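You operate a simulated robot arm through the tools that you are given. There is no shell and no other tool. Be economical: measure what you need, move in short steps, check, and stop when the job is done.

Carry out the task below with a simulated robot arm. There is one attempt and no reset: what you move stays moved.

## Task
Take the red extension ring and leave it on top of the teal carton. Fetch the round black leather case from the side desk and set it on the bed top. Push the left bench drawer shut. Turn the iris dial to f 4. Take the tall brass ring on the top of the long bench and put it away on the riser of the wash bench. Put the white coiled lead from the top of the long bench on the middle shelf of the cleaning table and the blue coiled lead on the rear top of the cleaning table. Pull the right bed drawer open. The order is free. Set down upright: round black leather case.

It is judged by the outcome, as a careful person would: the job done as asked, and still so three seconds after it is handed in. It fails if anything else is knocked over, pushed out of place, dropped, spilled or broken.

## Robot
A 7-joint arm with a two-finger parallel gripper on a trunk, on a base that drives. Base frame: it is fixed to the floor where the robot stands at the start and does not move with it; the origin is under the middle of the robot, x ahead of it, y to its left, z up; the surface under the hand at the start is at about z = 782. Readings come in mm, rad, newtons and seconds.
With the tool pointing down near the work surface it reaches from about 400 to 900 mm from the robot's upright axis, wherever it stands. Its first joint turns from -0.297 to 2.199 rad. Places, roughly: bed top [5600, -1300, 400]; coiled lead [-1000, -1500, 750]; iris dial [600, -3000, 900]; left bench drawer [900, -2900, 700]; middle shelf of the cleaning table [2600, -300, 500]; rear top of the cleaning table (97x24 cm) [2640, 200, 780]; red extension ring [750, -250, 750]; right bed drawer [5500, -1100, 100]; riser of the wash bench (56x14 cm) [2900, 1740, 900]; round black leather case (8x8x9 cm) [2700, -3000, 800]; tall brass ring (7x7x3 cm) [-900, -1700, 800]; teal carton (13x10x6 cm) [1700, -300, 300]. Payload 1.57 kg.
Tool frame: the origin (TCP) lies between the finger pads and is the grasp point; the fingertips stand 30 mm ahead of it; z points along the fingers, y is the line along which they close. Largest opening 80 mm; finger width 17, thickness 12; the body of the gripper, 40 by 82 mm, starts 80 mm behind the TCP.
Orientation is that of the tool frame in the base frame, as a unit quaternion [w, x, y, z]. With the fingers straight down and closing along the base's y, the tool's x points along the base's -x, its y along +y and its z along -z.

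## Interface
- The arm moves only by the tool jog_arm. Its argument "steps" is a list of rows, each a list of 3 entries, a list of its own where there are three numbers: the shift along the base's x, y, z in units of 250 mm (1.0 is 250 mm), then the turn, a rotation vector about the base's x, y, z in units of 60 degrees (1.0 is 60 degrees), then the opening, from 0 (shut) to 1 (fully open). In form: [[[tx, ty, tz], [rx, ry, rz], fingers], ...]. A call has 1 to 12 rows; each row is the pose to reach, as a shift and turn from the pose commanded when the call began. A call with a number of a shift or a turn outside -1 to 1 is refused whole. Rows are played at 5 a second. More than 50 mm and 0.15 rad between two rows, or a gripper value outside its range, and nothing of the call is played. Where a pose cannot be reached the arm comes as near as it can. A force on the tool above 40 N (or 10 N above the force at the start of the call, whichever is more), or a blocked arm, ends the call early, and 0.2 s more pass. The fingers move at their own pace (about 45 mm/s each) and stop on an object; they squeeze with about 34 N. The grip force told is the motor's: it shows also when the fingers shut on nothing. Time passes only in rows, and 0.2 s behind the last, so rows that repeat a pose let the fingers close. The reply holds the time, the measured pose of the TCP, the force on the tool along the base axes, the opening and the grip force, in the units named above and with some noise, with the torque about the TCP (base axes, N m) and any sound that the robot's microphone picked up.
- Cameras (640 x 400 px; columns grow to the right, rows downward): "scene" is now at [19.6, -203.2, 1171.6]; the picture's right is [0.18, -0.98, 0.00], its down [-0.32, -0.06, -0.94] and it looks along [0.93, 0.17, -0.33] (base axes); focal length 282 px, centre (320, 200). "wrist" rides on the gripper at [72, -7, -122] in the tool frame; the picture's right is [0.09, 1.00, 0.00], its down [-0.84, 0.08, -0.54] and it looks along [-0.54, 0.05, 0.84] (tool axes); focal length 238 px, centre (320, 200). There is no depth. A picture from a camera that has moved, and an enlarged one, comes with that camera's place and axes in the base frame and with its lens. The place of the scene camera against the robot may be out by one fixed shift of up to 18 mm in any direction.
- get_image(camera): a new picture of that camera. It takes no simulated time.
- lift_body(by): slides the trunk up (or, below 0, down) by that many mm; the arm and the scene camera ride with it, the base frame stays. It gives what a move gives, with no picture.
- roll_base(legs): drives the robot by 1 to 6 legs, each [ahead, left, turn to the left] in mm, mm and rad, along the robot's own axes; the way and the turn of a leg run together, so that a leg with both is an arc; at most 1500 mm and 3.142 rad a leg. The arm and the cameras ride along, it lands a little off, and it stops where it bumps. It gives what a move gives.
- pan_tilt(pan, tilt): turns the head with the scene camera to pan (to the left, within 1.902 rad either way) and tilt (down, from -0.506 to 1.204), counted from straight ahead of the robot. It gives what a move gives.
- close_up(camera, box): a new picture of the part [left, top, right, bottom] of that camera's present view, enlarged. It takes no simulated time.
- finish_job(): hands the job in; it is judged then, once.

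Go step by step. Nothing tells you exact positions but the pictures and the camera data: compare them with the known pose of the tool, close in by small moves and look again before you grip or let go. The budget is 196 turns and 162 pictures, counting those below and the enlarged ones. Unless the task says otherwise, let go and move clear before handing in.

The tools are called by a JSON object that holds its "method" and its "body". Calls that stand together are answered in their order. jog_arm: Moves the arm, as the interface text tells. Its arguments: {"type":"object","properties":{"steps":{"type":"array"}},"required":["steps"]} The other tools are called the same way: lift_body (by) slides the trunk up or down; roll_base (legs) drives the base; pan_tilt (pan, tilt) turns the head that bears the scene camera; get_image (camera) takes a picture; close_up (camera, box) takes an enlarged picture of a part of a camera's view; finish_job () hands the job in.

At the start:

```text
time_s: 0.0
eef_pos: [458.4, -22.9, 1025.9]
ee_rot: [0.001, 0.001, 1.0, 0.0]
force: [-0.1, -0.4, 1.1]
ft_torque: [0.02, -0.01, -0.02]
grip_width: 79.9
finger_force: 0.2
trunk travel left (down, up): [-525.0, 265.0]
robot x, y, heading: [0.5, -3.2, 0.002]
head pan, tilt: [0.178, 0.335]
```

scene: 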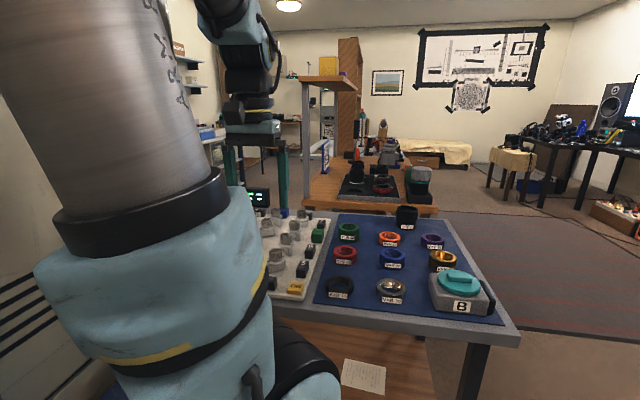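
wrist: 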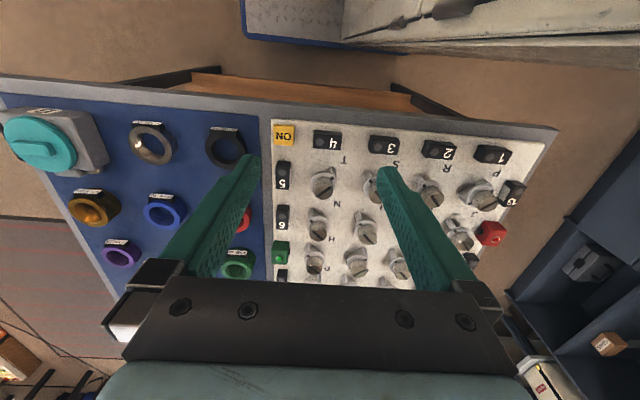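

I see a table ahead with a blue mat holding coloured rings; I'll zoom in to find which is the red extension ring and look around.

{"method": "close_up", "body": {"camera": "scene", "box": [260, 190, 500, 340]}}

{"method": "close_up", "body": {"camera": "scene", "box": [280, 60, 520, 210]}}

```text
2.67 times, centred on (380, 265) of scene
camera zoom: at [19.6, -203.2, 1171.6], right [0.18, -0.98, 0.0], down [-0.32, -0.06, -0.94], along [0.93, 0.17, -0.33], focal length 753 px, centre (160, 27)
```

zoom: 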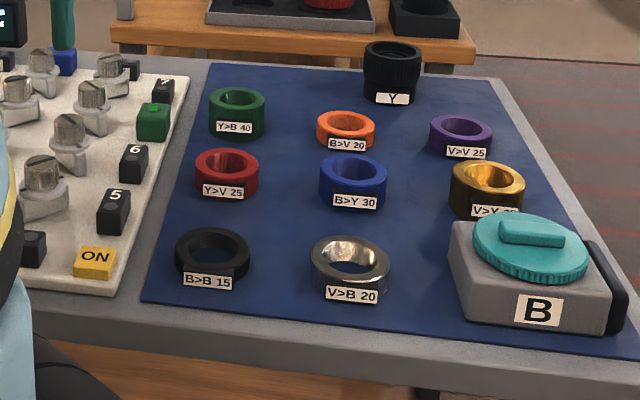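

```text
2.67 times, centred on (400, 135) of scene
camera zoom: at [19.6, -203.2, 1171.6], right [0.18, -0.98, 0.0], down [-0.32, -0.06, -0.94], along [0.93, 0.17, -0.33], focal length 753 px, centre (107, 373)
```

zoom: 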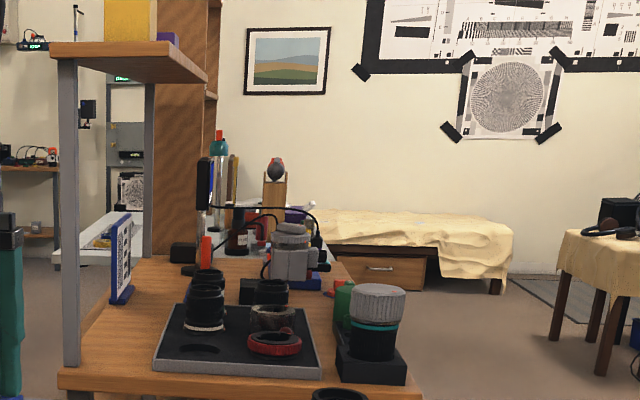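

The red ring (label Y>V 25) is about (677, -150) on the near table; I'll move the arm above it and look with the wrist camera.

{"method": "jog_arm", "body": {"steps": [[[0.146, -0.085, -0.03], [0, 0, 0], 1], [[0.292, -0.17, -0.06], [0, 0, 0], 1], [[0.438, -0.255, -0.1], [0, 0, 0], 1], [[0.584, -0.34, -0.13], [0, 0, 0], 1], [[0.73, -0.425, -0.17], [0, 0, 0], 1], [[0.876, -0.508, -0.2], [0, 0, 0], 1], [[0.876, -0.508, -0.2], [0, 0, 0], 1]]}}

{"method": "get_image", "body": {"camera": "wrist"}}

{"method": "get_image", "body": {"camera": "scene"}}

```text
time_s: 1.6
eef_pos: [679.4, -150.0, 978.2]
ee_rot: [0.0, 0.0, 1.0, 0.0]
force: [-0.4, 0.5, -0.4]
ft_torque: [-0.02, -0.01, -0.01]
grip_width: 80.2
finger_force: 0.1
trunk travel left (down, up): [-525.0, 265.0]
robot x, y, heading: [0.8, -1.9, -0.002]
head pan, tilt: [0.178, 0.335]
```

```text
157 pictures are left
camera wrist: at [606.2, -156.3, 1100.1], right [-0.09, 1.0, 0.0], down [0.84, 0.08, 0.54], along [0.54, 0.05, -0.84], focal length 238 px, centre (320, 200)
```

wrist: 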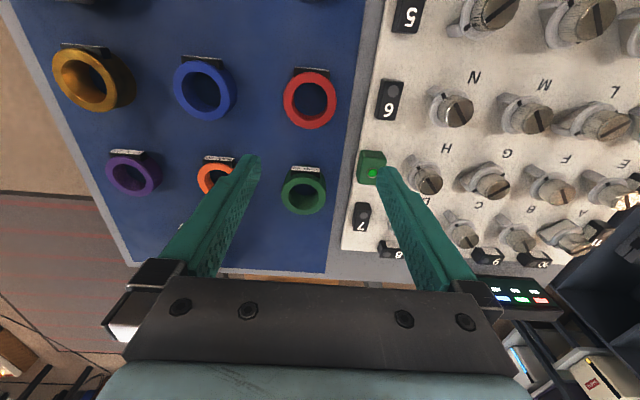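

```text
156 pictures are left
camera scene: at [19.5, -203.2, 1171.6], right [0.18, -0.98, 0.0], down [-0.32, -0.06, -0.94], along [0.93, 0.17, -0.33], focal length 282 px, centre (320, 200)
```

scene: 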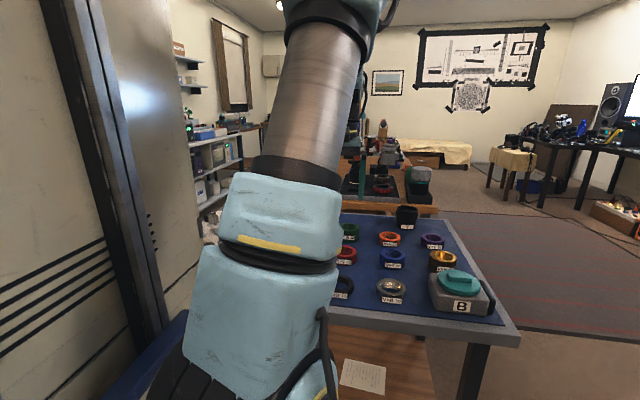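

The ring is seen at about (657, -163) from the wrist camera. I'll centre and descend to just above grasp height.

{"method": "jog_arm", "body": {"steps": [[[-0.086, -0.053, 0], [0, 0, 0], 1], [[-0.086, -0.053, -0.18], [0, 0, 0], 1], [[-0.086, -0.053, -0.36], [0, 0, 0], 1], [[-0.086, -0.053, -0.5], [0, 0, 0], 1], [[-0.086, -0.053, -0.5], [0, 0, 0], 1]]}}

{"method": "get_image", "body": {"camera": "wrist"}}

```text
time_s: 2.8
eef_pos: [657.7, -164.4, 851.3]
ee_rot: [0.001, 0.0, 1.0, 0.0]
force: [0.5, 0.3, -0.3]
ft_torque: [-0.02, 0.0, 0.0]
grip_width: 80.1
finger_force: 0.0
trunk travel left (down, up): [-525.0, 265.0]
robot x, y, heading: [2.4, -2.0, -0.002]
head pan, tilt: [0.178, 0.335]
```

```text
155 pictures are left
camera wrist: at [584.1, -170.0, 973.8], right [-0.09, 1.0, 0.0], down [0.84, 0.08, 0.54], along [0.54, 0.05, -0.84], focal length 238 px, centre (320, 200)
```

wrist: 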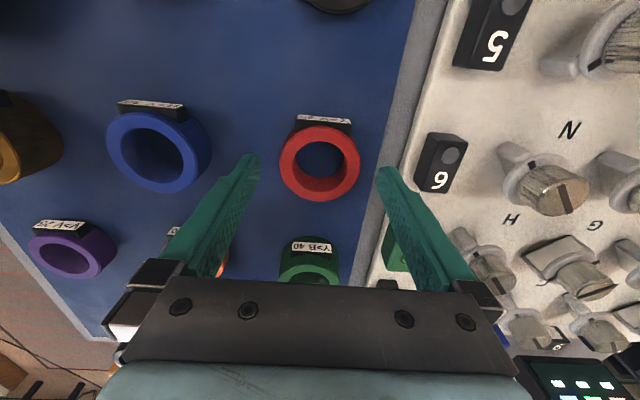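

Well centred. Descend to finger-tip grasp and close.

{"method": "jog_arm", "body": {"steps": [[[0, 0.002, -0.08], [0, 0, 0], 1], [[0, 0.002, -0.136], [0, 0, 0], 1], [[0, 0.002, -0.136], [0, 0, 0], 0.5], [[0, 0.002, -0.136], [0, 0, 0], 0.5], [[0, 0.002, -0.136], [0, 0, 0], 0.5], [[0, 0.002, -0.136], [0, 0, 0], 0.5]]}}

{"method": "get_image", "body": {"camera": "wrist"}}

```text
time_s: 4.2
eef_pos: [656.6, -162.7, 817.3]
ee_rot: [0.0, 0.0, 1.0, 0.0]
force: [0.0, 0.5, 0.6]
ft_torque: [0.07, 0.01, -0.01]
grip_width: 62.2
finger_force: 34.0
trunk travel left (down, up): [-525.0, 265.0]
robot x, y, heading: [3.0, 1.7, 0.001]
head pan, tilt: [0.178, 0.335]
```

```text
154 pictures are left
camera wrist: at [583.0, -169.9, 940.5], right [-0.09, 1.0, 0.0], down [0.84, 0.08, 0.54], along [0.54, 0.05, -0.84], focal length 238 px, centre (320, 200)
```

wrist: 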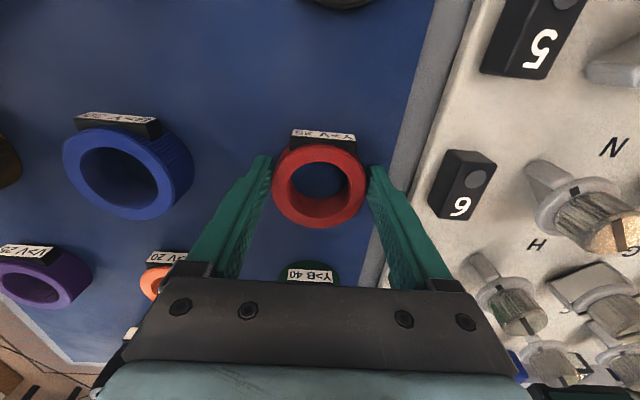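

Gripped (62 mm). Lift straight up and look around for the teal carton.

{"method": "jog_arm", "body": {"steps": [[[0, 0, 0.1], [0, 0, 0], 0.5], [[0, 0, 0.3], [0, 0, 0], 0.5], [[0, 0, 0.5], [0, 0, 0], 0.5], [[0, 0, 0.7], [0, 0, 0], 0.5], [[-0.1, 0.1, 0.8], [0, 0, 0], 0.5], [[-0.2, 0.2, 0.9], [0, 0, 0], 0.5], [[-0.34, 0.3, 0.95], [0, 0, 0], 0.5], [[-0.5, 0.4, 0.98], [0, 0, 0], 0.5], [[-0.66, 0.5, 1.0], [0, 0, 0], 0.5], [[-0.82, 0.6, 1.0], [0, 0, 0], 0.5]]}}

{"method": "get_image", "body": {"camera": "wrist"}}

{"method": "get_image", "body": {"camera": "scene"}}

```text
time_s: 6.4
eef_pos: [448.7, -13.8, 1068.7]
ee_rot: [0.0, 0.0, 1.0, 0.0]
force: [-0.6, 0.0, -1.4]
ft_torque: [0.02, 0.0, 0.03]
grip_width: 62.3
finger_force: 33.7
trunk travel left (down, up): [-525.0, 265.0]
robot x, y, heading: [0.5, -1.3, 0.001]
head pan, tilt: [0.178, 0.335]
```

```text
153 pictures are left
camera wrist: at [377.1, -20.6, 1191.7], right [-0.09, 1.0, 0.0], down [0.84, 0.08, 0.54], along [0.54, 0.05, -0.84], focal length 238 px, centre (320, 200)
```

wrist: 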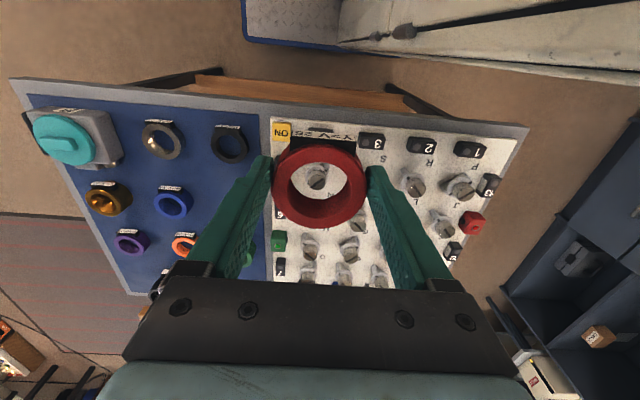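

```text
152 pictures are left
camera scene: at [20.0, -203.4, 1171.5], right [0.18, -0.98, 0.0], down [-0.32, -0.06, -0.94], along [0.93, 0.17, -0.33], focal length 282 px, centre (320, 200)
```

scene: 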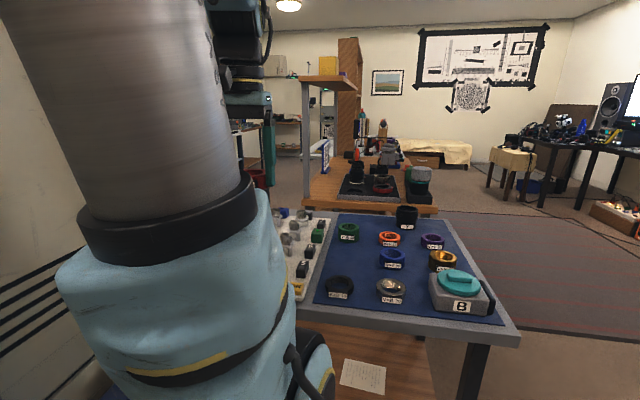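

Ring held. I'll survey the room to plan driving.

{"method": "pan_tilt", "body": {"pan": -0.8, "tilt": 0.35}}

{"method": "get_image", "body": {"camera": "scene"}}

{"method": "pan_tilt", "body": {"pan": -1.9, "tilt": 0.35}}

{"method": "get_image", "body": {"camera": "scene"}}

```text
time_s: 7.7
eef_pos: [449.3, -13.2, 1069.4]
ee_rot: [0.0, 0.0, 1.0, -0.001]
force: [0.4, -0.2, -1.3]
ft_torque: [-0.01, -0.01, 0.02]
grip_width: 62.1
finger_force: 34.4
trunk travel left (down, up): [-525.0, 265.0]
robot x, y, heading: [0.1, 2.0, -0.003]
head pan, tilt: [-0.799, 0.351]
```

```text
151 pictures are left
camera scene: at [-7.2, -286.4, 1170.1], right [-0.72, -0.7, 0.0], down [-0.24, 0.25, -0.94], along [0.66, -0.67, -0.34], focal length 282 px, centre (320, 200)
```

scene: 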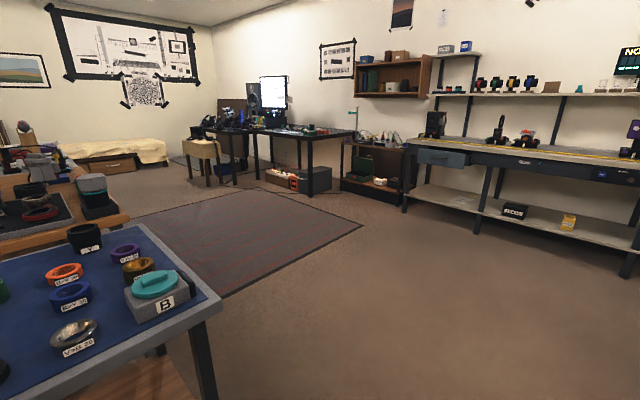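

```text
time_s: 9.0
eef_pos: [450.7, -14.3, 1068.7]
ee_rot: [0.0, 0.0, 1.0, 0.0]
force: [-0.3, 0.1, -1.1]
ft_torque: [0.03, 0.0, 0.01]
grip_width: 62.4
finger_force: 34.4
trunk travel left (down, up): [-525.0, 265.0]
robot x, y, heading: [4.4, -2.9, 0.001]
head pan, tilt: [-1.901, 0.351]
```

```text
150 pictures are left
camera scene: at [-102.2, -307.8, 1170.1], right [-0.95, 0.32, 0.0], down [0.11, 0.33, -0.94], along [-0.3, -0.89, -0.34], focal length 282 px, centre (320, 200)
```

scene: 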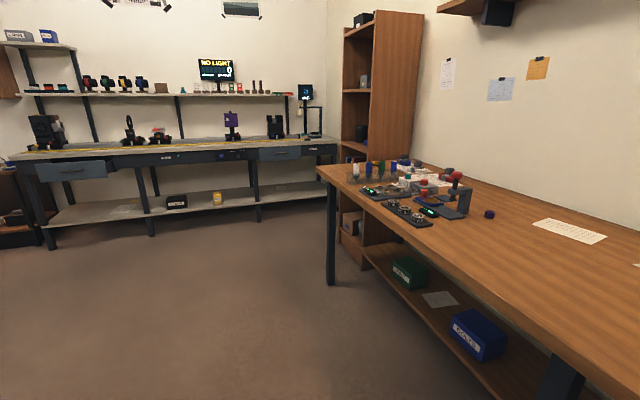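

The room layout is clear: bench along the -y wall, long wooden bench behind me, side desk in the corner, bed far. I'll drive right and forward around the near table toward the teal carton.

{"method": "roll_base", "body": {"legs": [[0, -1150, 0], [1000, 0, 0]]}}

{"method": "pan_tilt", "body": {"pan": 0.9, "tilt": 0.4}}

{"method": "get_image", "body": {"camera": "scene"}}

```text
time_s: 19.6
eef_pos: [1457.9, -1148.7, 1069.1]
ee_rot: [0.0, -0.001, 1.0, 0.0]
force: [0.0, 0.3, -0.2]
ft_torque: [0.01, -0.02, 0.02]
grip_width: 62.3
finger_force: 34.7
trunk travel left (down, up): [-525.0, 265.0]
robot x, y, heading: [1010.0, -1140.8, -0.001]
head pan, tilt: [-1.901, 0.351]
```

```text
time_s: 22.1
eef_pos: [1457.3, -1150.1, 1069.4]
ee_rot: [0.0, -0.001, 1.0, 0.0]
force: [0.1, -0.2, -1.0]
ft_torque: [-0.02, 0.04, 0.0]
grip_width: 62.4
finger_force: 33.7
trunk travel left (down, up): [-525.0, 265.0]
robot x, y, heading: [1008.0, -1135.5, -0.0]
head pan, tilt: [0.901, 0.4]
```

```text
149 pictures are left
camera scene: at [993.7, -1284.3, 1165.5], right [0.78, -0.62, 0.0], down [-0.24, -0.31, -0.92], along [0.57, 0.72, -0.39], focal length 282 px, centre (320, 200)
```

scene: 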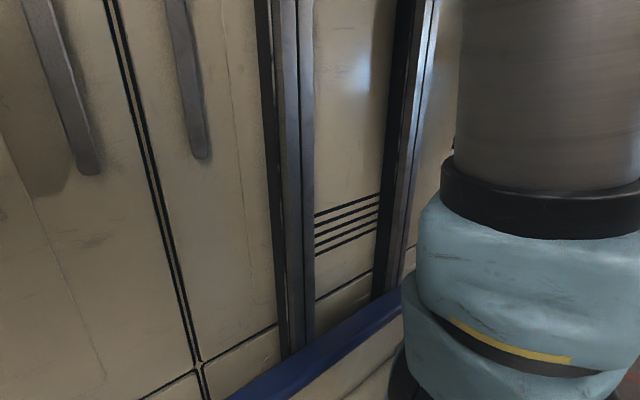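

The trunk blocks the view to the left; I'll turn the base to face the carton.

{"method": "roll_base", "body": {"legs": [[0, 0, 1.1]]}}

{"method": "pan_tilt", "body": {"pan": -0.2, "tilt": 0.5}}

{"method": "get_image", "body": {"camera": "scene"}}

```text
time_s: 25.2
eef_pos: [1228.5, -744.9, 1068.3]
ee_rot: [0.0, -0.517, 0.856, 0.0]
force: [-0.8, -0.8, -0.3]
ft_torque: [0.0, 0.04, 0.03]
grip_width: 62.3
finger_force: 34.2
trunk travel left (down, up): [-525.0, 265.0]
robot x, y, heading: [1007.2, -1134.7, 1.083]
head pan, tilt: [0.901, 0.4]
```

```text
time_s: 26.5
eef_pos: [1228.3, -745.6, 1068.8]
ee_rot: [0.0, -0.517, 0.856, 0.0]
force: [0.7, 1.1, -1.7]
ft_torque: [0.01, 0.01, -0.02]
grip_width: 62.3
finger_force: 33.9
trunk travel left (down, up): [-525.0, 265.0]
robot x, y, heading: [1008.2, -1134.9, 1.085]
head pan, tilt: [-0.201, 0.499]
```

```text
148 pictures are left
camera scene: at [1239.6, -1233.8, 1156.4], right [0.78, -0.63, 0.0], down [-0.3, -0.37, -0.88], along [0.55, 0.68, -0.48], focal length 282 px, centre (320, 200)
```

scene: 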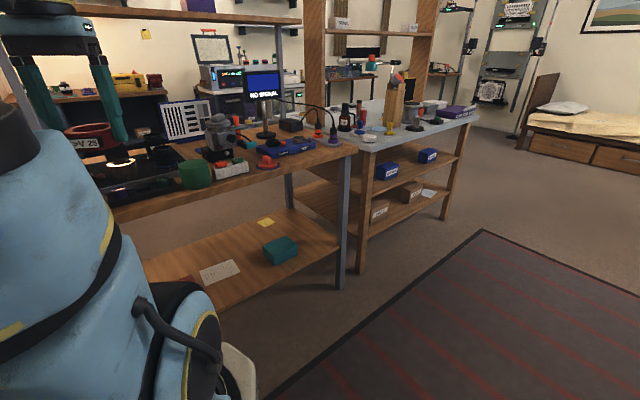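

The teal carton is on the lower shelf of the second table, roughly (1730, -345, 350). Zooming to see shelf geometry.

{"method": "close_up", "body": {"camera": "scene", "box": [140, 110, 380, 310]}}

```text
2.00 times, centred on (260, 210) of scene
camera zoom: at [1239.6, -1233.8, 1156.4], right [0.78, -0.63, 0.0], down [-0.3, -0.37, -0.88], along [0.55, 0.68, -0.48], focal length 565 px, centre (440, 180)
```

zoom: 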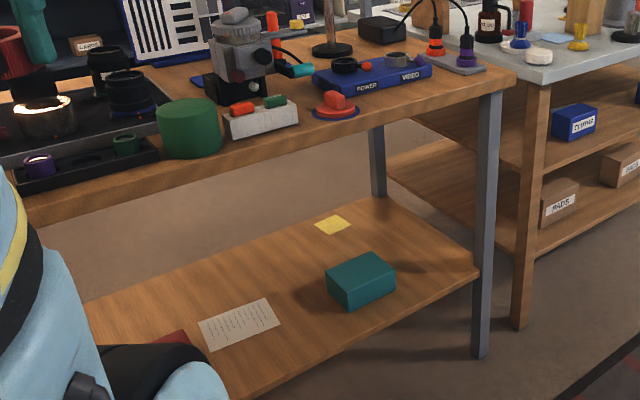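

Carton top is at about (1755, -295, ~335), table-top edge at y≈-475. I'll drive in front of it facing the shelf, staying outside, then lower the trunk.

{"method": "roll_base", "body": {"legs": [[290, -690, 0], [0, 0, 0.486]]}}

{"method": "lift_body", "body": {"by": -480}}

{"method": "get_image", "body": {"camera": "scene"}}

{"method": "get_image", "body": {"camera": "wrist"}}

```text
time_s: 32.0
eef_pos: [1776.4, -748.6, 1068.6]
ee_rot: [0.0, -0.703, 0.711, 0.0]
force: [0.0, 0.1, -1.1]
ft_torque: [-0.02, 0.03, 0.0]
grip_width: 62.1
finger_force: 34.4
trunk travel left (down, up): [-525.0, 265.0]
robot x, y, heading: [1759.1, -1197.8, 1.556]
head pan, tilt: [-0.201, 0.499]
```

```text
refused: -480 is not a number from -400 to 400
```

```text
146 pictures are left
camera scene: at [2013.0, -1182.5, 1156.4], right [0.98, -0.21, 0.0], down [-0.1, -0.47, -0.88], along [0.19, 0.86, -0.48], focal length 282 px, centre (320, 200)
```

scene: 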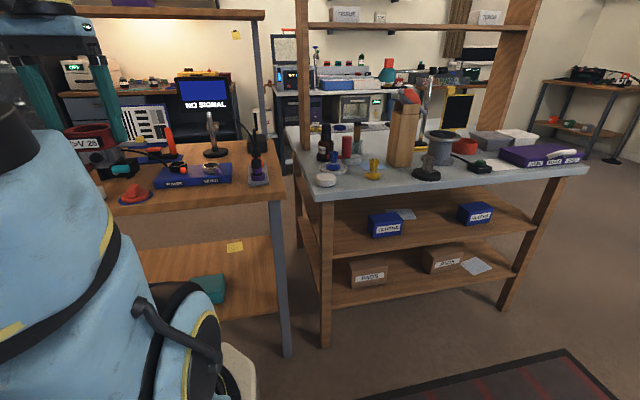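

```text
145 pictures are left
camera wrist: at [1781.2, -821.4, 1191.9], right [-1.0, -0.08, 0.0], down [-0.07, 0.84, 0.54], along [-0.04, 0.54, -0.84], focal length 238 px, centre (320, 200)
```

wrist: 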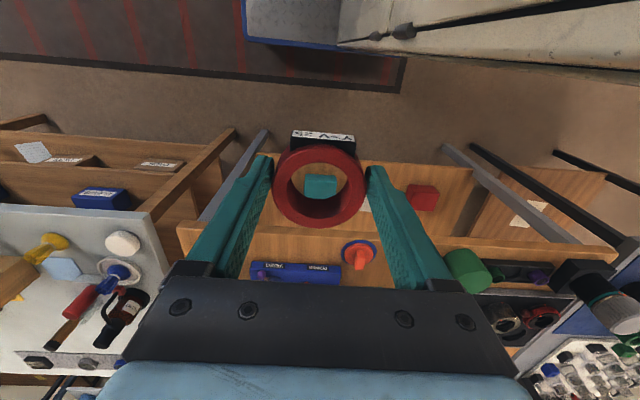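

Wrist view puts the carton near (1746, -344). Lower the trunk (TCP is outside the table edge).

{"method": "lift_body", "body": {"by": -400}}

{"method": "get_image", "body": {"camera": "scene"}}

{"method": "get_image", "body": {"camera": "wrist"}}

```text
time_s: 35.8
eef_pos: [1776.4, -749.3, 668.3]
ee_rot: [-0.001, -0.703, 0.711, 0.0]
force: [-0.6, -0.2, -1.0]
ft_torque: [0.01, -0.03, -0.01]
grip_width: 62.3
finger_force: 34.4
trunk travel left (down, up): [-125.0, 665.0]
robot x, y, heading: [1755.0, -1198.3, 1.559]
head pan, tilt: [-0.201, 0.499]
```

```text
144 pictures are left
camera scene: at [2013.0, -1182.5, 756.4], right [0.98, -0.21, 0.0], down [-0.1, -0.47, -0.88], along [0.19, 0.86, -0.48], focal length 282 px, centre (320, 200)
```

scene: 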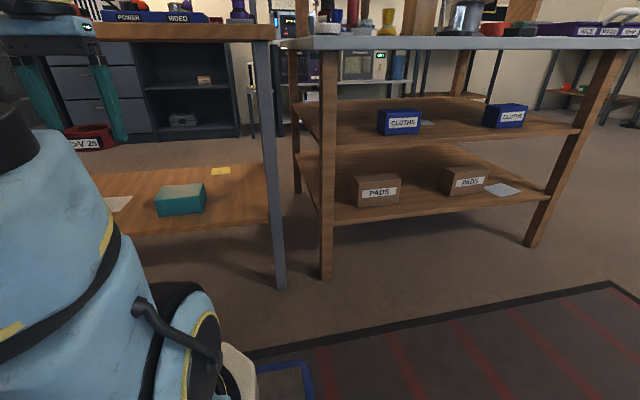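

```text
143 pictures are left
camera wrist: at [1781.2, -821.5, 792.0], right [-1.0, -0.08, 0.0], down [-0.07, 0.84, 0.54], along [-0.04, 0.54, -0.84], focal length 238 px, centre (320, 200)
```

wrist: 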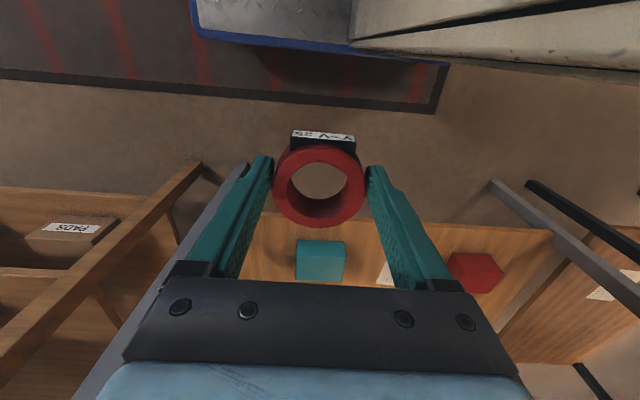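

Carton top about (1750, -335, ~355). I'll tilt the tool ~38° forward while moving a bit forward and down, still outside the table edge.

{"method": "jog_arm", "body": {"steps": [[[0, 0.08, -0.1], [0.11, 0, 0], 0.5], [[0, 0.16, -0.2], [0.22, 0, 0], 0.5], [[0, 0.24, -0.3], [0.33, 0, 0], 0.5], [[0, 0.32, -0.4], [0.44, 0, 0], 0.5], [[0, 0.4, -0.5], [0.55, 0, 0], 0.5], [[0, 0.48, -0.6], [0.64, 0, 0], 0.5], [[0, 0.48, -0.6], [0.64, 0, 0], 0.5]]}}

{"method": "get_image", "body": {"camera": "scene"}}

{"method": "get_image", "body": {"camera": "wrist"}}

```text
time_s: 37.4
eef_pos: [1775.3, -630.0, 518.2]
ee_rot: [0.23, -0.664, 0.672, 0.234]
force: [-0.4, -0.3, -1.7]
ft_torque: [-0.06, -0.02, 0.01]
grip_width: 62.2
finger_force: 33.7
trunk travel left (down, up): [-125.0, 665.0]
robot x, y, heading: [1761.0, -1196.4, 1.561]
head pan, tilt: [-0.201, 0.499]
```

```text
142 pictures are left
camera scene: at [2013.0, -1182.6, 756.4], right [0.98, -0.21, 0.0], down [-0.1, -0.47, -0.88], along [0.19, 0.86, -0.48], focal length 282 px, centre (320, 200)
```

scene: 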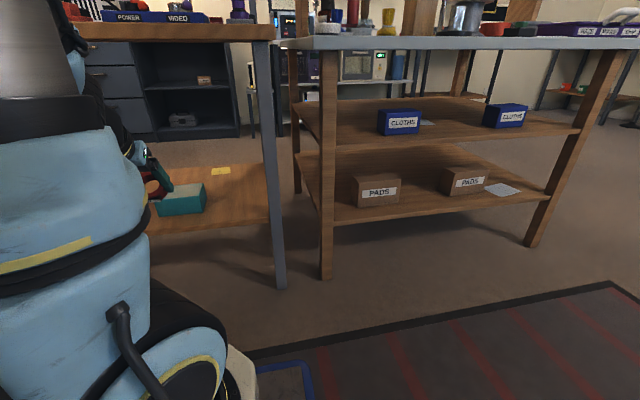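

```text
141 pictures are left
camera wrist: at [1781.5, -762.2, 571.3], right [-1.0, -0.06, -0.05], down [-0.07, 0.32, 0.94], along [-0.04, 0.94, -0.32], focal length 238 px, centre (320, 200)
```

wrist: 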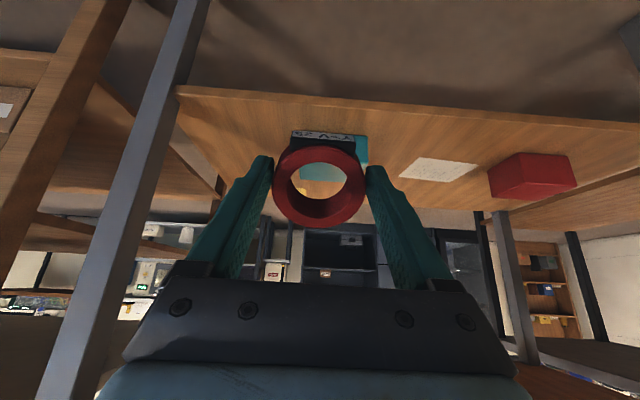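

The tilt works and the carton lies just ahead, about x 1746, top z≈360. Drive forward 150 mm and line up x.

{"method": "roll_base", "body": {"legs": [[150, 0, 0]]}}

{"method": "jog_arm", "body": {"steps": [[[-0.11, 0.1, -0.04], [0, 0, 0], 0.5], [[-0.11, 0.1, -0.04], [0, 0, 0], 0.5]]}}

{"method": "get_image", "body": {"camera": "wrist"}}

{"method": "close_up", "body": {"camera": "scene", "box": [60, 60, 300, 260]}}

```text
time_s: 38.8
eef_pos: [1778.9, -480.4, 519.4]
ee_rot: [0.231, -0.663, 0.672, 0.233]
force: [-0.3, -0.3, -0.5]
ft_torque: [0.0, 0.02, -0.02]
grip_width: 62.4
finger_force: 34.6
trunk travel left (down, up): [-125.0, 665.0]
robot x, y, heading: [1757.2, -1048.0, 1.563]
head pan, tilt: [-0.201, 0.499]
```

```text
time_s: 39.4
eef_pos: [1751.4, -453.9, 508.4]
ee_rot: [0.231, -0.664, 0.672, 0.234]
force: [0.4, 0.2, -1.2]
ft_torque: [-0.04, -0.01, 0.02]
grip_width: 62.3
finger_force: 33.6
trunk travel left (down, up): [-125.0, 665.0]
robot x, y, heading: [1758.7, -1051.1, 1.554]
head pan, tilt: [-0.201, 0.499]
```

```text
140 pictures are left
camera wrist: at [1755.7, -586.7, 560.7], right [-1.0, -0.06, -0.05], down [-0.07, 0.32, 0.94], along [-0.04, 0.95, -0.32], focal length 238 px, centre (320, 200)
```

wrist: 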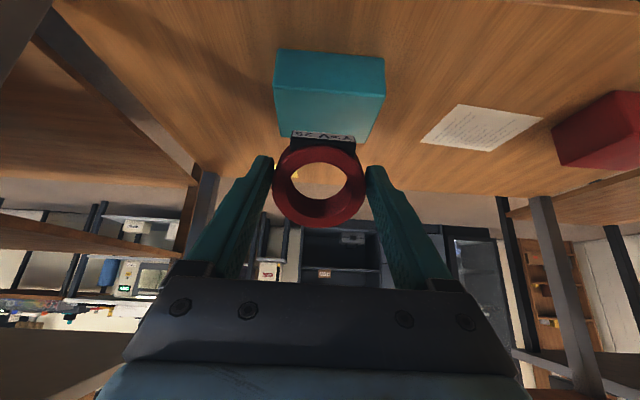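

```text
2.00 times, centred on (180, 160) of scene
camera zoom: at [2014.8, -1032.9, 756.4], right [0.98, -0.21, 0.0], down [-0.1, -0.47, -0.88], along [0.19, 0.86, -0.48], focal length 565 px, centre (600, 280)
```

zoom: 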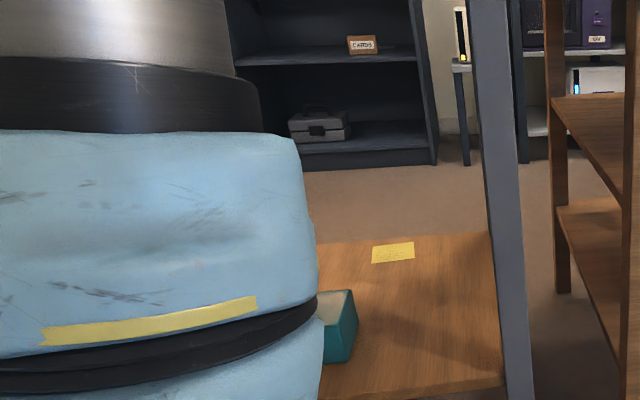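

Carton top centre about (1740, -329, 360). Move over it and lower to just above.

{"method": "jog_arm", "body": {"steps": [[[-0.02, 0.13, -0.07], [0, 0, 0], 0.5], [[-0.04, 0.26, -0.15], [0, 0, 0], 0.5], [[-0.044, 0.38, -0.23], [0, 0, 0], 0.5], [[-0.044, 0.38, -0.32], [0, 0, 0], 0.5], [[-0.044, 0.38, -0.32], [0, 0, 0], 0.5]]}}

{"method": "get_image", "body": {"camera": "wrist"}}

```text
time_s: 40.6
eef_pos: [1738.8, -360.3, 430.1]
ee_rot: [0.232, -0.664, 0.672, 0.233]
force: [-1.7, 0.6, -0.9]
ft_torque: [-0.06, 0.01, -0.03]
grip_width: 62.4
finger_force: 33.7
trunk travel left (down, up): [-125.0, 665.0]
robot x, y, heading: [1759.9, -1050.1, 1.559]
head pan, tilt: [-0.201, 0.499]
```

```text
138 pictures are left
camera wrist: at [1743.8, -491.6, 481.4], right [-1.0, -0.06, -0.05], down [-0.07, 0.32, 0.94], along [-0.04, 0.95, -0.32], focal length 238 px, centre (320, 200)
```

wrist: 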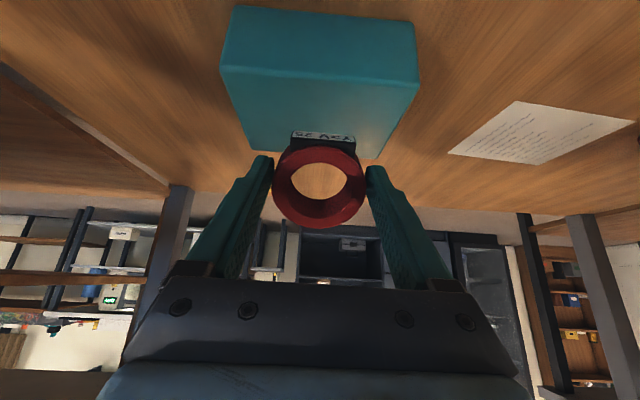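

Well aligned; shift slightly deeper and lower gently until the ring's near edge touches.

{"method": "jog_arm", "body": {"steps": [[[0, 0.05, -0.04], [0, 0, 0], 0.5], [[0, 0.05, -0.065], [0, 0, 0], 0.5], [[0, 0.05, -0.08], [0, 0, 0], 0.5], [[0, 0.05, -0.09], [0, 0, 0], 0.5], [[0, 0.05, -0.1], [0, 0, 0], 0.5], [[0, 0.05, -0.11], [0, 0, 0], 0.5], [[0, 0.05, -0.11], [0, 0, 0], 0.5]]}}

{"method": "get_image", "body": {"camera": "wrist"}}

```text
time_s: 42.2
eef_pos: [1739.5, -348.2, 402.4]
ee_rot: [0.231, -0.664, 0.672, 0.234]
force: [-0.4, 0.9, 2.4]
ft_torque: [-0.03, 0.0, 0.01]
grip_width: 62.3
finger_force: 33.9
trunk travel left (down, up): [-125.0, 665.0]
robot x, y, heading: [1757.1, -1052.1, 1.558]
head pan, tilt: [-0.201, 0.499]
```

```text
137 pictures are left
camera wrist: at [1744.6, -480.0, 453.8], right [-1.0, -0.06, -0.05], down [-0.07, 0.32, 0.95], along [-0.04, 0.95, -0.32], focal length 238 px, centre (320, 200)
```

wrist: 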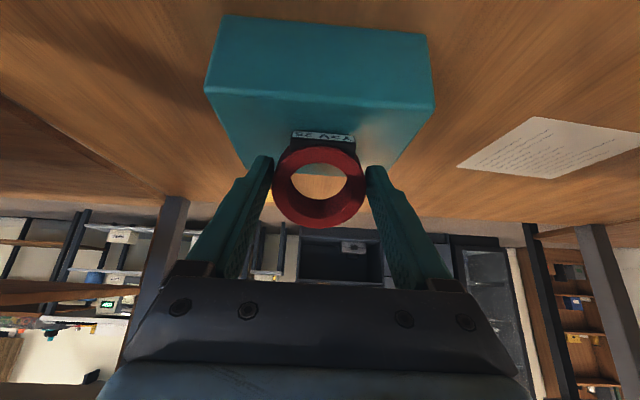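

Contact just starting. Press gently so the ring pivots flat within the pads.

{"method": "jog_arm", "body": {"steps": [[[0, 0, -0.016], [0, 0, 0], 0.5], [[0, 0, -0.032], [0, 0, 0], 0.5], [[0, 0, -0.048], [0, 0, 0], 0.5], [[0, 0, -0.048], [0, 0, 0], 0.5]]}}

{"method": "get_image", "body": {"camera": "wrist"}}

```text
time_s: 43.2
eef_pos: [1740.8, -348.6, 388.7]
ee_rot: [0.231, -0.663, 0.672, 0.234]
force: [0.7, -1.4, 1.3]
ft_torque: [-0.01, -0.01, 0.0]
grip_width: 55.2
finger_force: 33.7
trunk travel left (down, up): [-125.0, 665.0]
robot x, y, heading: [1760.1, -1048.2, 1.56]
head pan, tilt: [-0.201, 0.499]
```

```text
136 pictures are left
camera wrist: at [1745.3, -480.2, 441.5], right [-1.0, -0.06, -0.05], down [-0.07, 0.32, 0.94], along [-0.04, 0.94, -0.33], focal length 238 px, centre (320, 200)
```

wrist: 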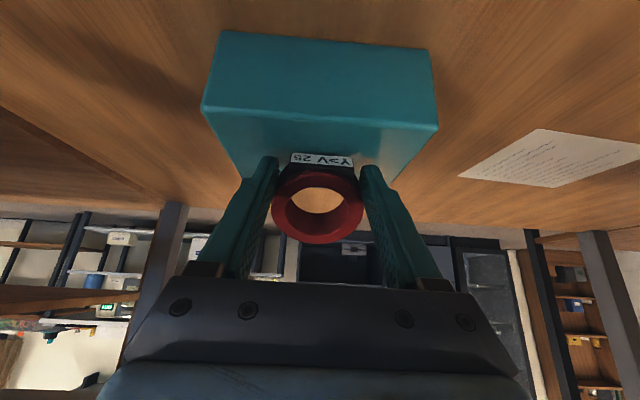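

The ring is slipping forward in the pads; release gently now.

{"method": "jog_arm", "body": {"steps": [[[0, 0, 0], [0, 0, 0], 0.74], [[0, 0, 0], [0, 0, 0], 0.8], [[0, 0, 0], [0, 0, 0], 0.86], [[0, 0, 0], [0, 0, 0], 0.86]]}}

{"method": "get_image", "body": {"camera": "wrist"}}

```text
time_s: 44.2
eef_pos: [1740.4, -347.0, 390.8]
ee_rot: [0.232, -0.663, 0.672, 0.234]
force: [-0.1, -0.5, -0.6]
ft_torque: [-0.01, -0.01, -0.03]
grip_width: 68.7
finger_force: 0.1
trunk travel left (down, up): [-125.0, 665.0]
robot x, y, heading: [1757.8, -1051.4, 1.558]
head pan, tilt: [-0.201, 0.499]
```

```text
135 pictures are left
camera wrist: at [1744.9, -479.9, 442.3], right [-1.0, -0.06, -0.05], down [-0.07, 0.32, 0.94], along [-0.04, 0.95, -0.32], focal length 238 px, centre (320, 200)
```

wrist: 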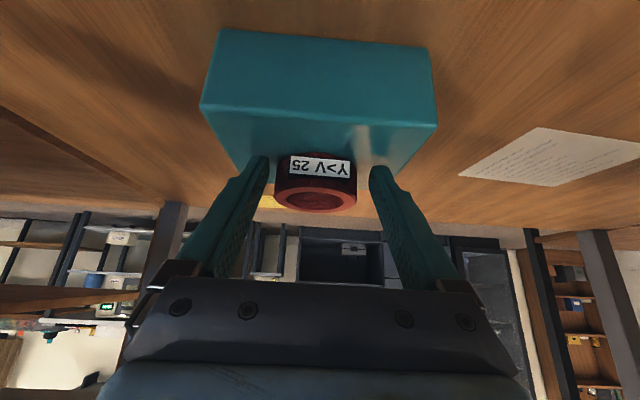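

The ring is flat on the carton but near its back edge; I'll re-grip it at its centre and shift it back ~20 mm.

{"method": "jog_arm", "body": {"steps": [[[0, 0, 0], [0, 0, 0], 1], [[0, 0.07, 0], [0, 0, 0], 1], [[0, 0.144, 0], [0, 0, 0], 1], [[0, 0.144, 0], [0, 0, 0], 0.6], [[0, 0.144, 0], [0, 0, 0], 0.6], [[0, 0.144, 0], [0, 0, 0], 0.6]]}}

{"method": "get_image", "body": {"camera": "wrist"}}

```text
time_s: 45.6
eef_pos: [1740.8, -311.2, 390.4]
ee_rot: [0.231, -0.663, 0.672, 0.233]
force: [-0.2, 0.4, 0.2]
ft_torque: [0.0, 0.01, -0.01]
grip_width: 62.5
finger_force: 30.9
trunk travel left (down, up): [-125.0, 665.0]
robot x, y, heading: [1759.5, -1049.5, 1.559]
head pan, tilt: [-0.201, 0.499]
```

```text
134 pictures are left
camera wrist: at [1745.9, -442.9, 442.5], right [-1.0, -0.06, -0.05], down [-0.07, 0.32, 0.94], along [-0.04, 0.95, -0.32], focal length 238 px, centre (320, 200)
```

wrist: 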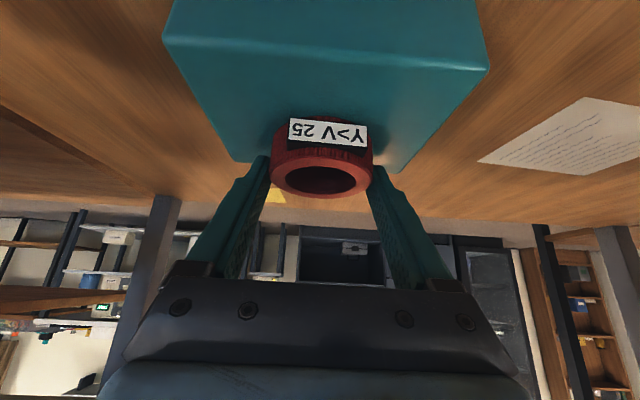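

Gripped at full diameter. Lift 3 mm, pull back 22 mm, set down, release and withdraw upward/back.

{"method": "jog_arm", "body": {"steps": [[[0, 0, 0.016], [0, 0, 0], 0.6], [[0, -0.045, 0.016], [0, 0, 0], 0.6], [[0, -0.088, 0.016], [0, 0, 0], 0.6], [[0, -0.088, 0.002], [0, 0, 0], 0.6], [[0, -0.088, 0.002], [0, 0, 0], 0.8], [[0, -0.088, 0.002], [0, 0, 0], 0.95], [[0, -0.088, 0.002], [0, 0, 0], 1], [[0, -0.2, 0.08], [0, 0, 0], 1], [[0, -0.3, 0.16], [0, 0, 0], 1], [[0, -0.45, 0.22], [0, 0, 0], 1], [[0, -0.6, 0.3], [0, 0, 0], 1]]}}

{"method": "get_image", "body": {"camera": "wrist"}}

```text
time_s: 48.0
eef_pos: [1739.8, -463.6, 466.8]
ee_rot: [0.231, -0.664, 0.672, 0.233]
force: [0.0, -0.2, 0.8]
ft_torque: [-0.04, 0.04, 0.0]
grip_width: 80.2
finger_force: 0.1
trunk travel left (down, up): [-125.0, 665.0]
robot x, y, heading: [1756.3, -1049.7, 1.553]
head pan, tilt: [-0.201, 0.499]
```

```text
133 pictures are left
camera wrist: at [1744.1, -594.0, 519.0], right [-1.0, -0.06, -0.05], down [-0.07, 0.32, 0.94], along [-0.04, 0.95, -0.32], focal length 238 px, centre (320, 200)
```

wrist: 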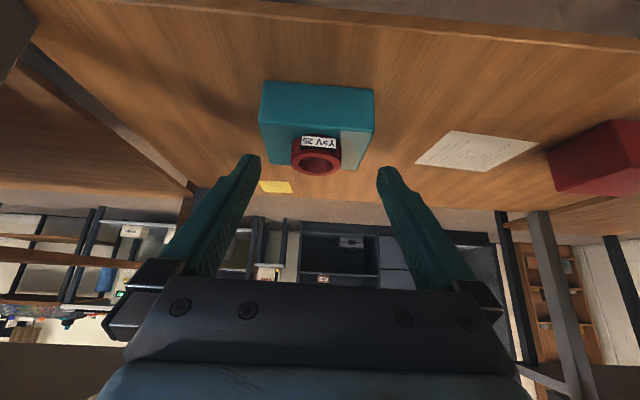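

The ring rests on the carton. Back out, restore the tool to vertical, raise the trunk and head for the side desk.

{"method": "roll_base", "body": {"legs": [[-350, 0, 0]]}}

{"method": "jog_arm", "body": {"steps": [[[0, -0.08, 0.1], [-0.11, 0, 0], 1], [[0, -0.16, 0.2], [-0.22, 0, 0], 1], [[0, -0.24, 0.3], [-0.33, 0, 0], 1], [[0, -0.32, 0.4], [-0.44, 0, 0], 1], [[0, -0.4, 0.5], [-0.55, 0, 0], 1], [[0, -0.48, 0.6], [-0.64, 0, 0], 1], [[0.1, -0.48, 0.6], [-0.64, 0, 0], 0.5]]}}

{"method": "lift_body", "body": {"by": 400}}

{"method": "roll_base", "body": {"legs": [[0, 0, -1.55], [700, 0, 0], [0, 0, -1.58]]}}

{"method": "pan_tilt", "body": {"pan": 0.0, "tilt": 0.35}}

{"method": "get_image", "body": {"camera": "scene"}}

```text
time_s: 50.2
eef_pos: [1735.2, -810.7, 466.9]
ee_rot: [0.231, -0.664, 0.672, 0.234]
force: [-0.4, 1.3, -0.3]
ft_torque: [0.01, -0.03, 0.0]
grip_width: 80.2
finger_force: 0.0
trunk travel left (down, up): [-125.0, 665.0]
robot x, y, heading: [1751.6, -1401.5, 1.559]
head pan, tilt: [-0.201, 0.499]
```

```text
time_s: 51.8
eef_pos: [1759.9, -932.4, 618.2]
ee_rot: [0.0, -0.703, 0.711, 0.0]
force: [0.2, -0.8, 0.4]
ft_torque: [0.02, 0.03, 0.01]
grip_width: 46.0
finger_force: 0.2
trunk travel left (down, up): [-125.0, 665.0]
robot x, y, heading: [1751.1, -1400.5, 1.554]
head pan, tilt: [-0.201, 0.499]
```

```text
time_s: 55.7
eef_pos: [1760.9, -931.1, 1017.0]
ee_rot: [0.001, -0.702, 0.712, 0.0]
force: [0.8, 0.6, -0.6]
ft_torque: [-0.02, -0.01, 0.0]
grip_width: 40.1
finger_force: 0.0
trunk travel left (down, up): [-525.0, 265.0]
robot x, y, heading: [1752.8, -1399.0, 1.556]
head pan, tilt: [-0.201, 0.499]
```

```text
time_s: 67.1
eef_pos: [2453.6, -1854.7, 1016.9]
ee_rot: [0.0, 0.706, 0.708, 0.0]
force: [0.1, -0.6, -0.1]
ft_torque: [0.03, -0.01, -0.04]
grip_width: 40.0
finger_force: 0.0
trunk travel left (down, up): [-525.0, 265.0]
robot x, y, heading: [2452.0, -1384.7, -1.566]
head pan, tilt: [-0.201, 0.499]
```

```text
time_s: 67.8
eef_pos: [2453.1, -1855.5, 1017.6]
ee_rot: [0.0, 0.705, 0.709, 0.0]
force: [-1.0, -0.6, 0.2]
ft_torque: [-0.02, -0.01, -0.04]
grip_width: 40.2
finger_force: 0.1
trunk travel left (down, up): [-525.0, 265.0]
robot x, y, heading: [2451.5, -1388.8, -1.571]
head pan, tilt: [0.0, 0.351]
```

```text
132 pictures are left
camera scene: at [2230.6, -1390.5, 1170.0], right [-1.0, 0.0, 0.0], down [0.0, 0.34, -0.94], along [0.0, -0.94, -0.34], focal length 282 px, centre (320, 200)
```

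scene: 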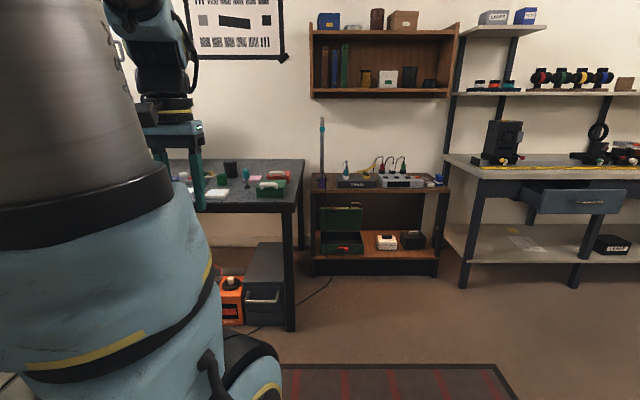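

The side desk is at left; a black round thing at (231,167). Zoom in.

{"method": "close_up", "body": {"camera": "scene", "box": [170, 110, 330, 220]}}

{"method": "get_image", "body": {"camera": "wrist"}}

{"method": "close_up", "body": {"camera": "scene", "box": [440, 100, 640, 225]}}

```text
3.64 times, centred on (250, 165) of scene
camera zoom: at [2230.6, -1390.5, 1170.0], right [-1.0, 0.0, 0.0], down [0.0, 0.34, -0.94], along [0.0, -0.94, -0.34], focal length 1027 px, centre (574, 327)
```

zoom: 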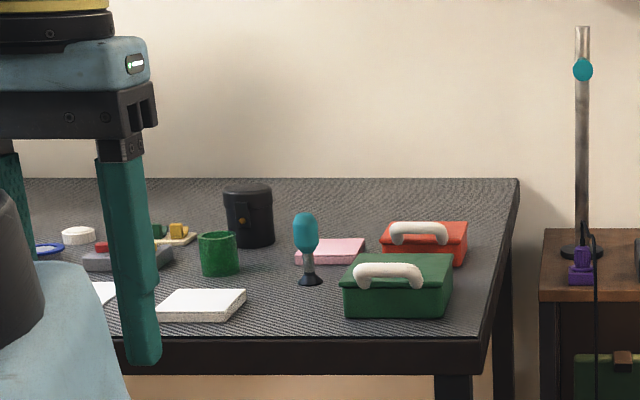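

```text
130 pictures are left
camera wrist: at [2446.7, -1783.2, 1140.2], right [1.0, 0.1, 0.0], down [0.08, -0.84, 0.54], along [0.05, -0.54, -0.84], focal length 238 px, centre (320, 200)
```

wrist: 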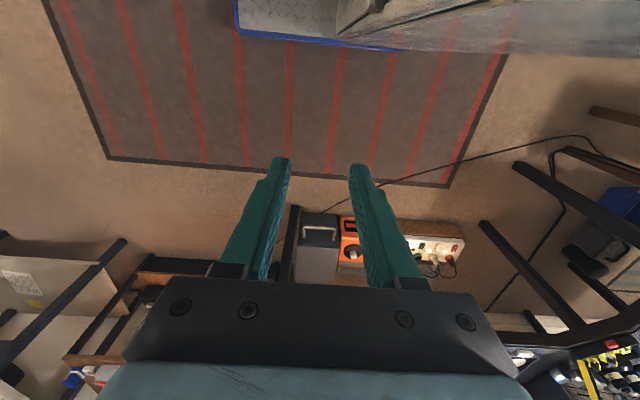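

```text
3.20 times, centred on (540, 162) of scene
camera zoom: at [2230.6, -1390.5, 1170.0], right [-1.0, 0.0, 0.0], down [0.0, 0.34, -0.94], along [0.0, -0.94, -0.34], focal length 903 px, centre (-384, 320)
```

zoom: 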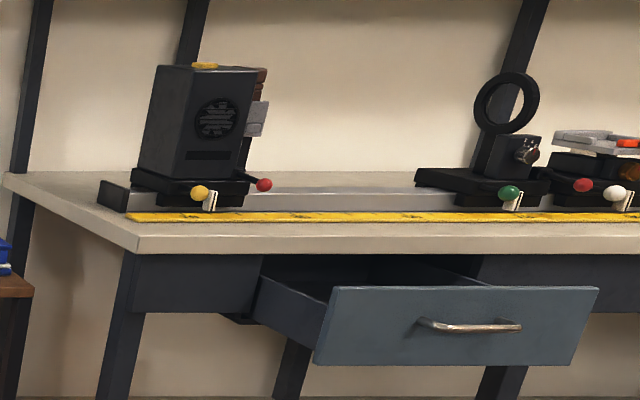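

The case is the black cylinder near (2727, -2905). Drive in front of it.

{"method": "roll_base", "body": {"legs": [[0, 255, 0], [720, 0, 0]]}}

{"method": "pan_tilt", "body": {"pan": 0.2, "tilt": 0.5}}

{"method": "get_image", "body": {"camera": "scene"}}

{"method": "get_image", "body": {"camera": "wrist"}}

```text
time_s: 73.2
eef_pos: [2703.5, -2575.5, 1017.5]
ee_rot: [0.0, 0.708, 0.706, 0.0]
force: [-0.7, -0.8, 0.1]
ft_torque: [0.02, 0.0, -0.01]
grip_width: 39.7
finger_force: 0.0
trunk travel left (down, up): [-525.0, 265.0]
robot x, y, heading: [2710.3, -2108.5, -1.569]
head pan, tilt: [0.0, 0.351]
```

```text
time_s: 73.9
eef_pos: [2703.8, -2576.2, 1018.1]
ee_rot: [0.0, 0.707, 0.707, -0.001]
force: [-0.4, -0.6, -0.8]
ft_torque: [-0.03, 0.0, 0.0]
grip_width: 40.0
finger_force: 0.1
trunk travel left (down, up): [-525.0, 265.0]
robot x, y, heading: [2706.6, -2105.8, -1.574]
head pan, tilt: [0.201, 0.499]
```

```text
128 pictures are left
camera scene: at [2500.4, -2106.6, 1156.4], right [-0.98, -0.2, 0.0], down [-0.09, 0.47, -0.88], along [0.17, -0.86, -0.48], focal length 282 px, centre (320, 200)
```

scene: 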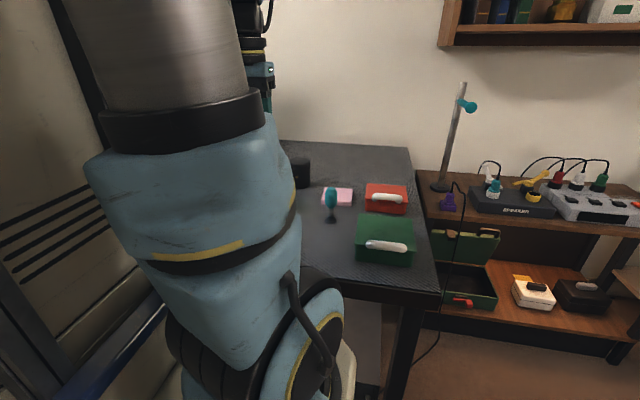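

```text
127 pictures are left
camera wrist: at [2696.5, -2504.2, 1140.2], right [1.0, 0.09, 0.0], down [0.08, -0.84, 0.54], along [0.05, -0.54, -0.84], focal length 238 px, centre (320, 200)
```

wrist: 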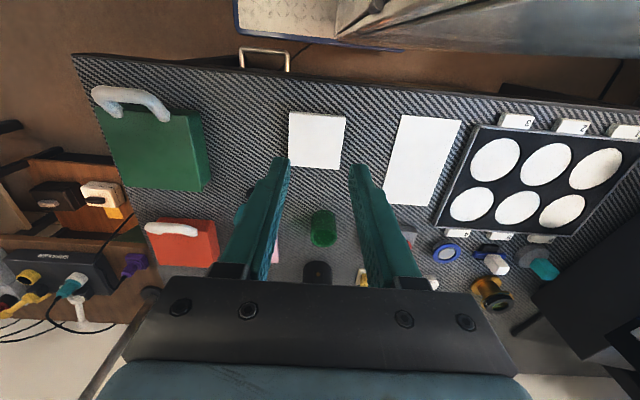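

Case about (2728, -2909). Move the arm over it high.

{"method": "jog_arm", "body": {"steps": [[[0.02, -0.17, 0], [0, 0, 0], 0.8], [[0.03, -0.35, 0], [0, 0, 0], 1], [[0.05, -0.53, 0], [0, 0, 0], 1], [[0.07, -0.7, 0], [0, 0, 0], 1], [[0.09, -0.86, 0], [0, 0, 0], 1], [[0.096, -1.0, 0], [0, 0, 0], 1], [[0.096, -1.0, 0], [0, 0, 0], 1]]}}

{"method": "get_image", "body": {"camera": "wrist"}}

{"method": "get_image", "body": {"camera": "scene"}}

```text
time_s: 75.5
eef_pos: [2728.2, -2826.5, 1016.4]
ee_rot: [0.0, 0.707, 0.707, -0.001]
force: [0.4, -0.5, 1.0]
ft_torque: [-0.02, 0.01, -0.01]
grip_width: 80.2
finger_force: 0.1
trunk travel left (down, up): [-525.0, 265.0]
robot x, y, heading: [2703.8, -2107.4, -1.572]
head pan, tilt: [0.201, 0.499]
```

```text
126 pictures are left
camera wrist: at [2720.1, -2754.8, 1139.7], right [1.0, 0.09, 0.0], down [0.08, -0.84, 0.54], along [0.05, -0.54, -0.84], focal length 238 px, centre (320, 200)
```

wrist: 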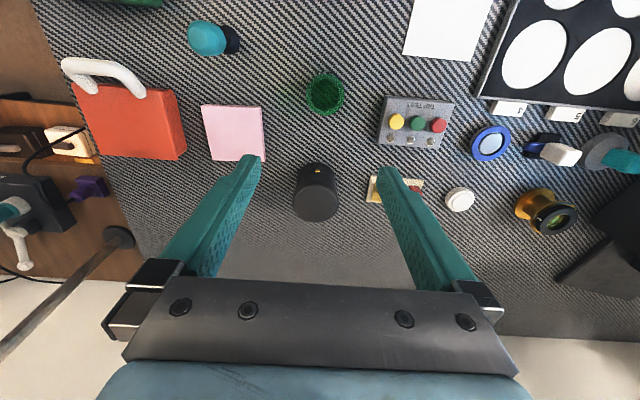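

```text
125 pictures are left
camera scene: at [2500.4, -2106.6, 1156.4], right [-0.98, -0.2, 0.0], down [-0.09, 0.47, -0.88], along [0.17, -0.86, -0.48], focal length 282 px, centre (320, 200)
```

scene: 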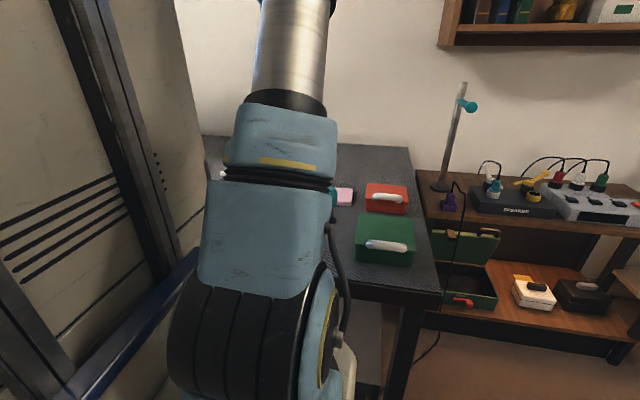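

Case top is around (2733, -2950). Move above it at a safe height and look.

{"method": "jog_arm", "body": {"steps": [[[0.01, -0.17, -0.08], [0, 0, 0], 1], [[0.02, -0.34, -0.17], [0, 0, 0], 1], [[0.02, -0.48, -0.26], [0, 0, 0], 1], [[0.02, -0.48, -0.4], [0, 0, 0], 1], [[0.02, -0.48, -0.4], [0, 0, 0], 1]]}}

{"method": "get_image", "body": {"camera": "wrist"}}

```text
time_s: 76.7
eef_pos: [2733.6, -2947.3, 918.6]
ee_rot: [-0.001, 0.708, 0.706, -0.001]
force: [-0.3, 0.4, -0.9]
ft_torque: [0.01, 0.01, 0.02]
grip_width: 79.9
finger_force: 0.0
trunk travel left (down, up): [-525.0, 265.0]
robot x, y, heading: [2705.4, -2111.2, -1.573]
head pan, tilt: [0.201, 0.499]
```

```text
124 pictures are left
camera wrist: at [2725.3, -2874.9, 1041.2], right [1.0, 0.09, 0.0], down [0.08, -0.84, 0.54], along [0.05, -0.54, -0.84], focal length 238 px, centre (320, 200)
```

wrist: 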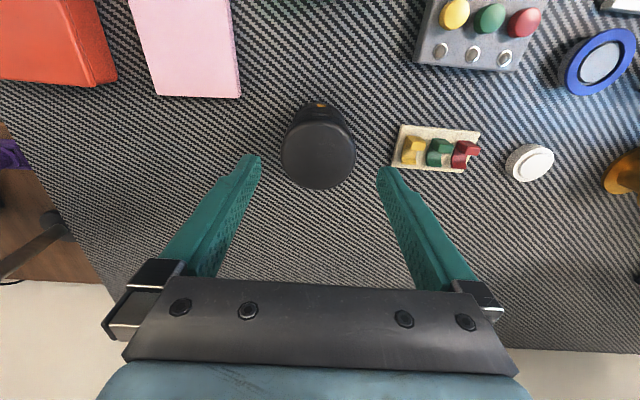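

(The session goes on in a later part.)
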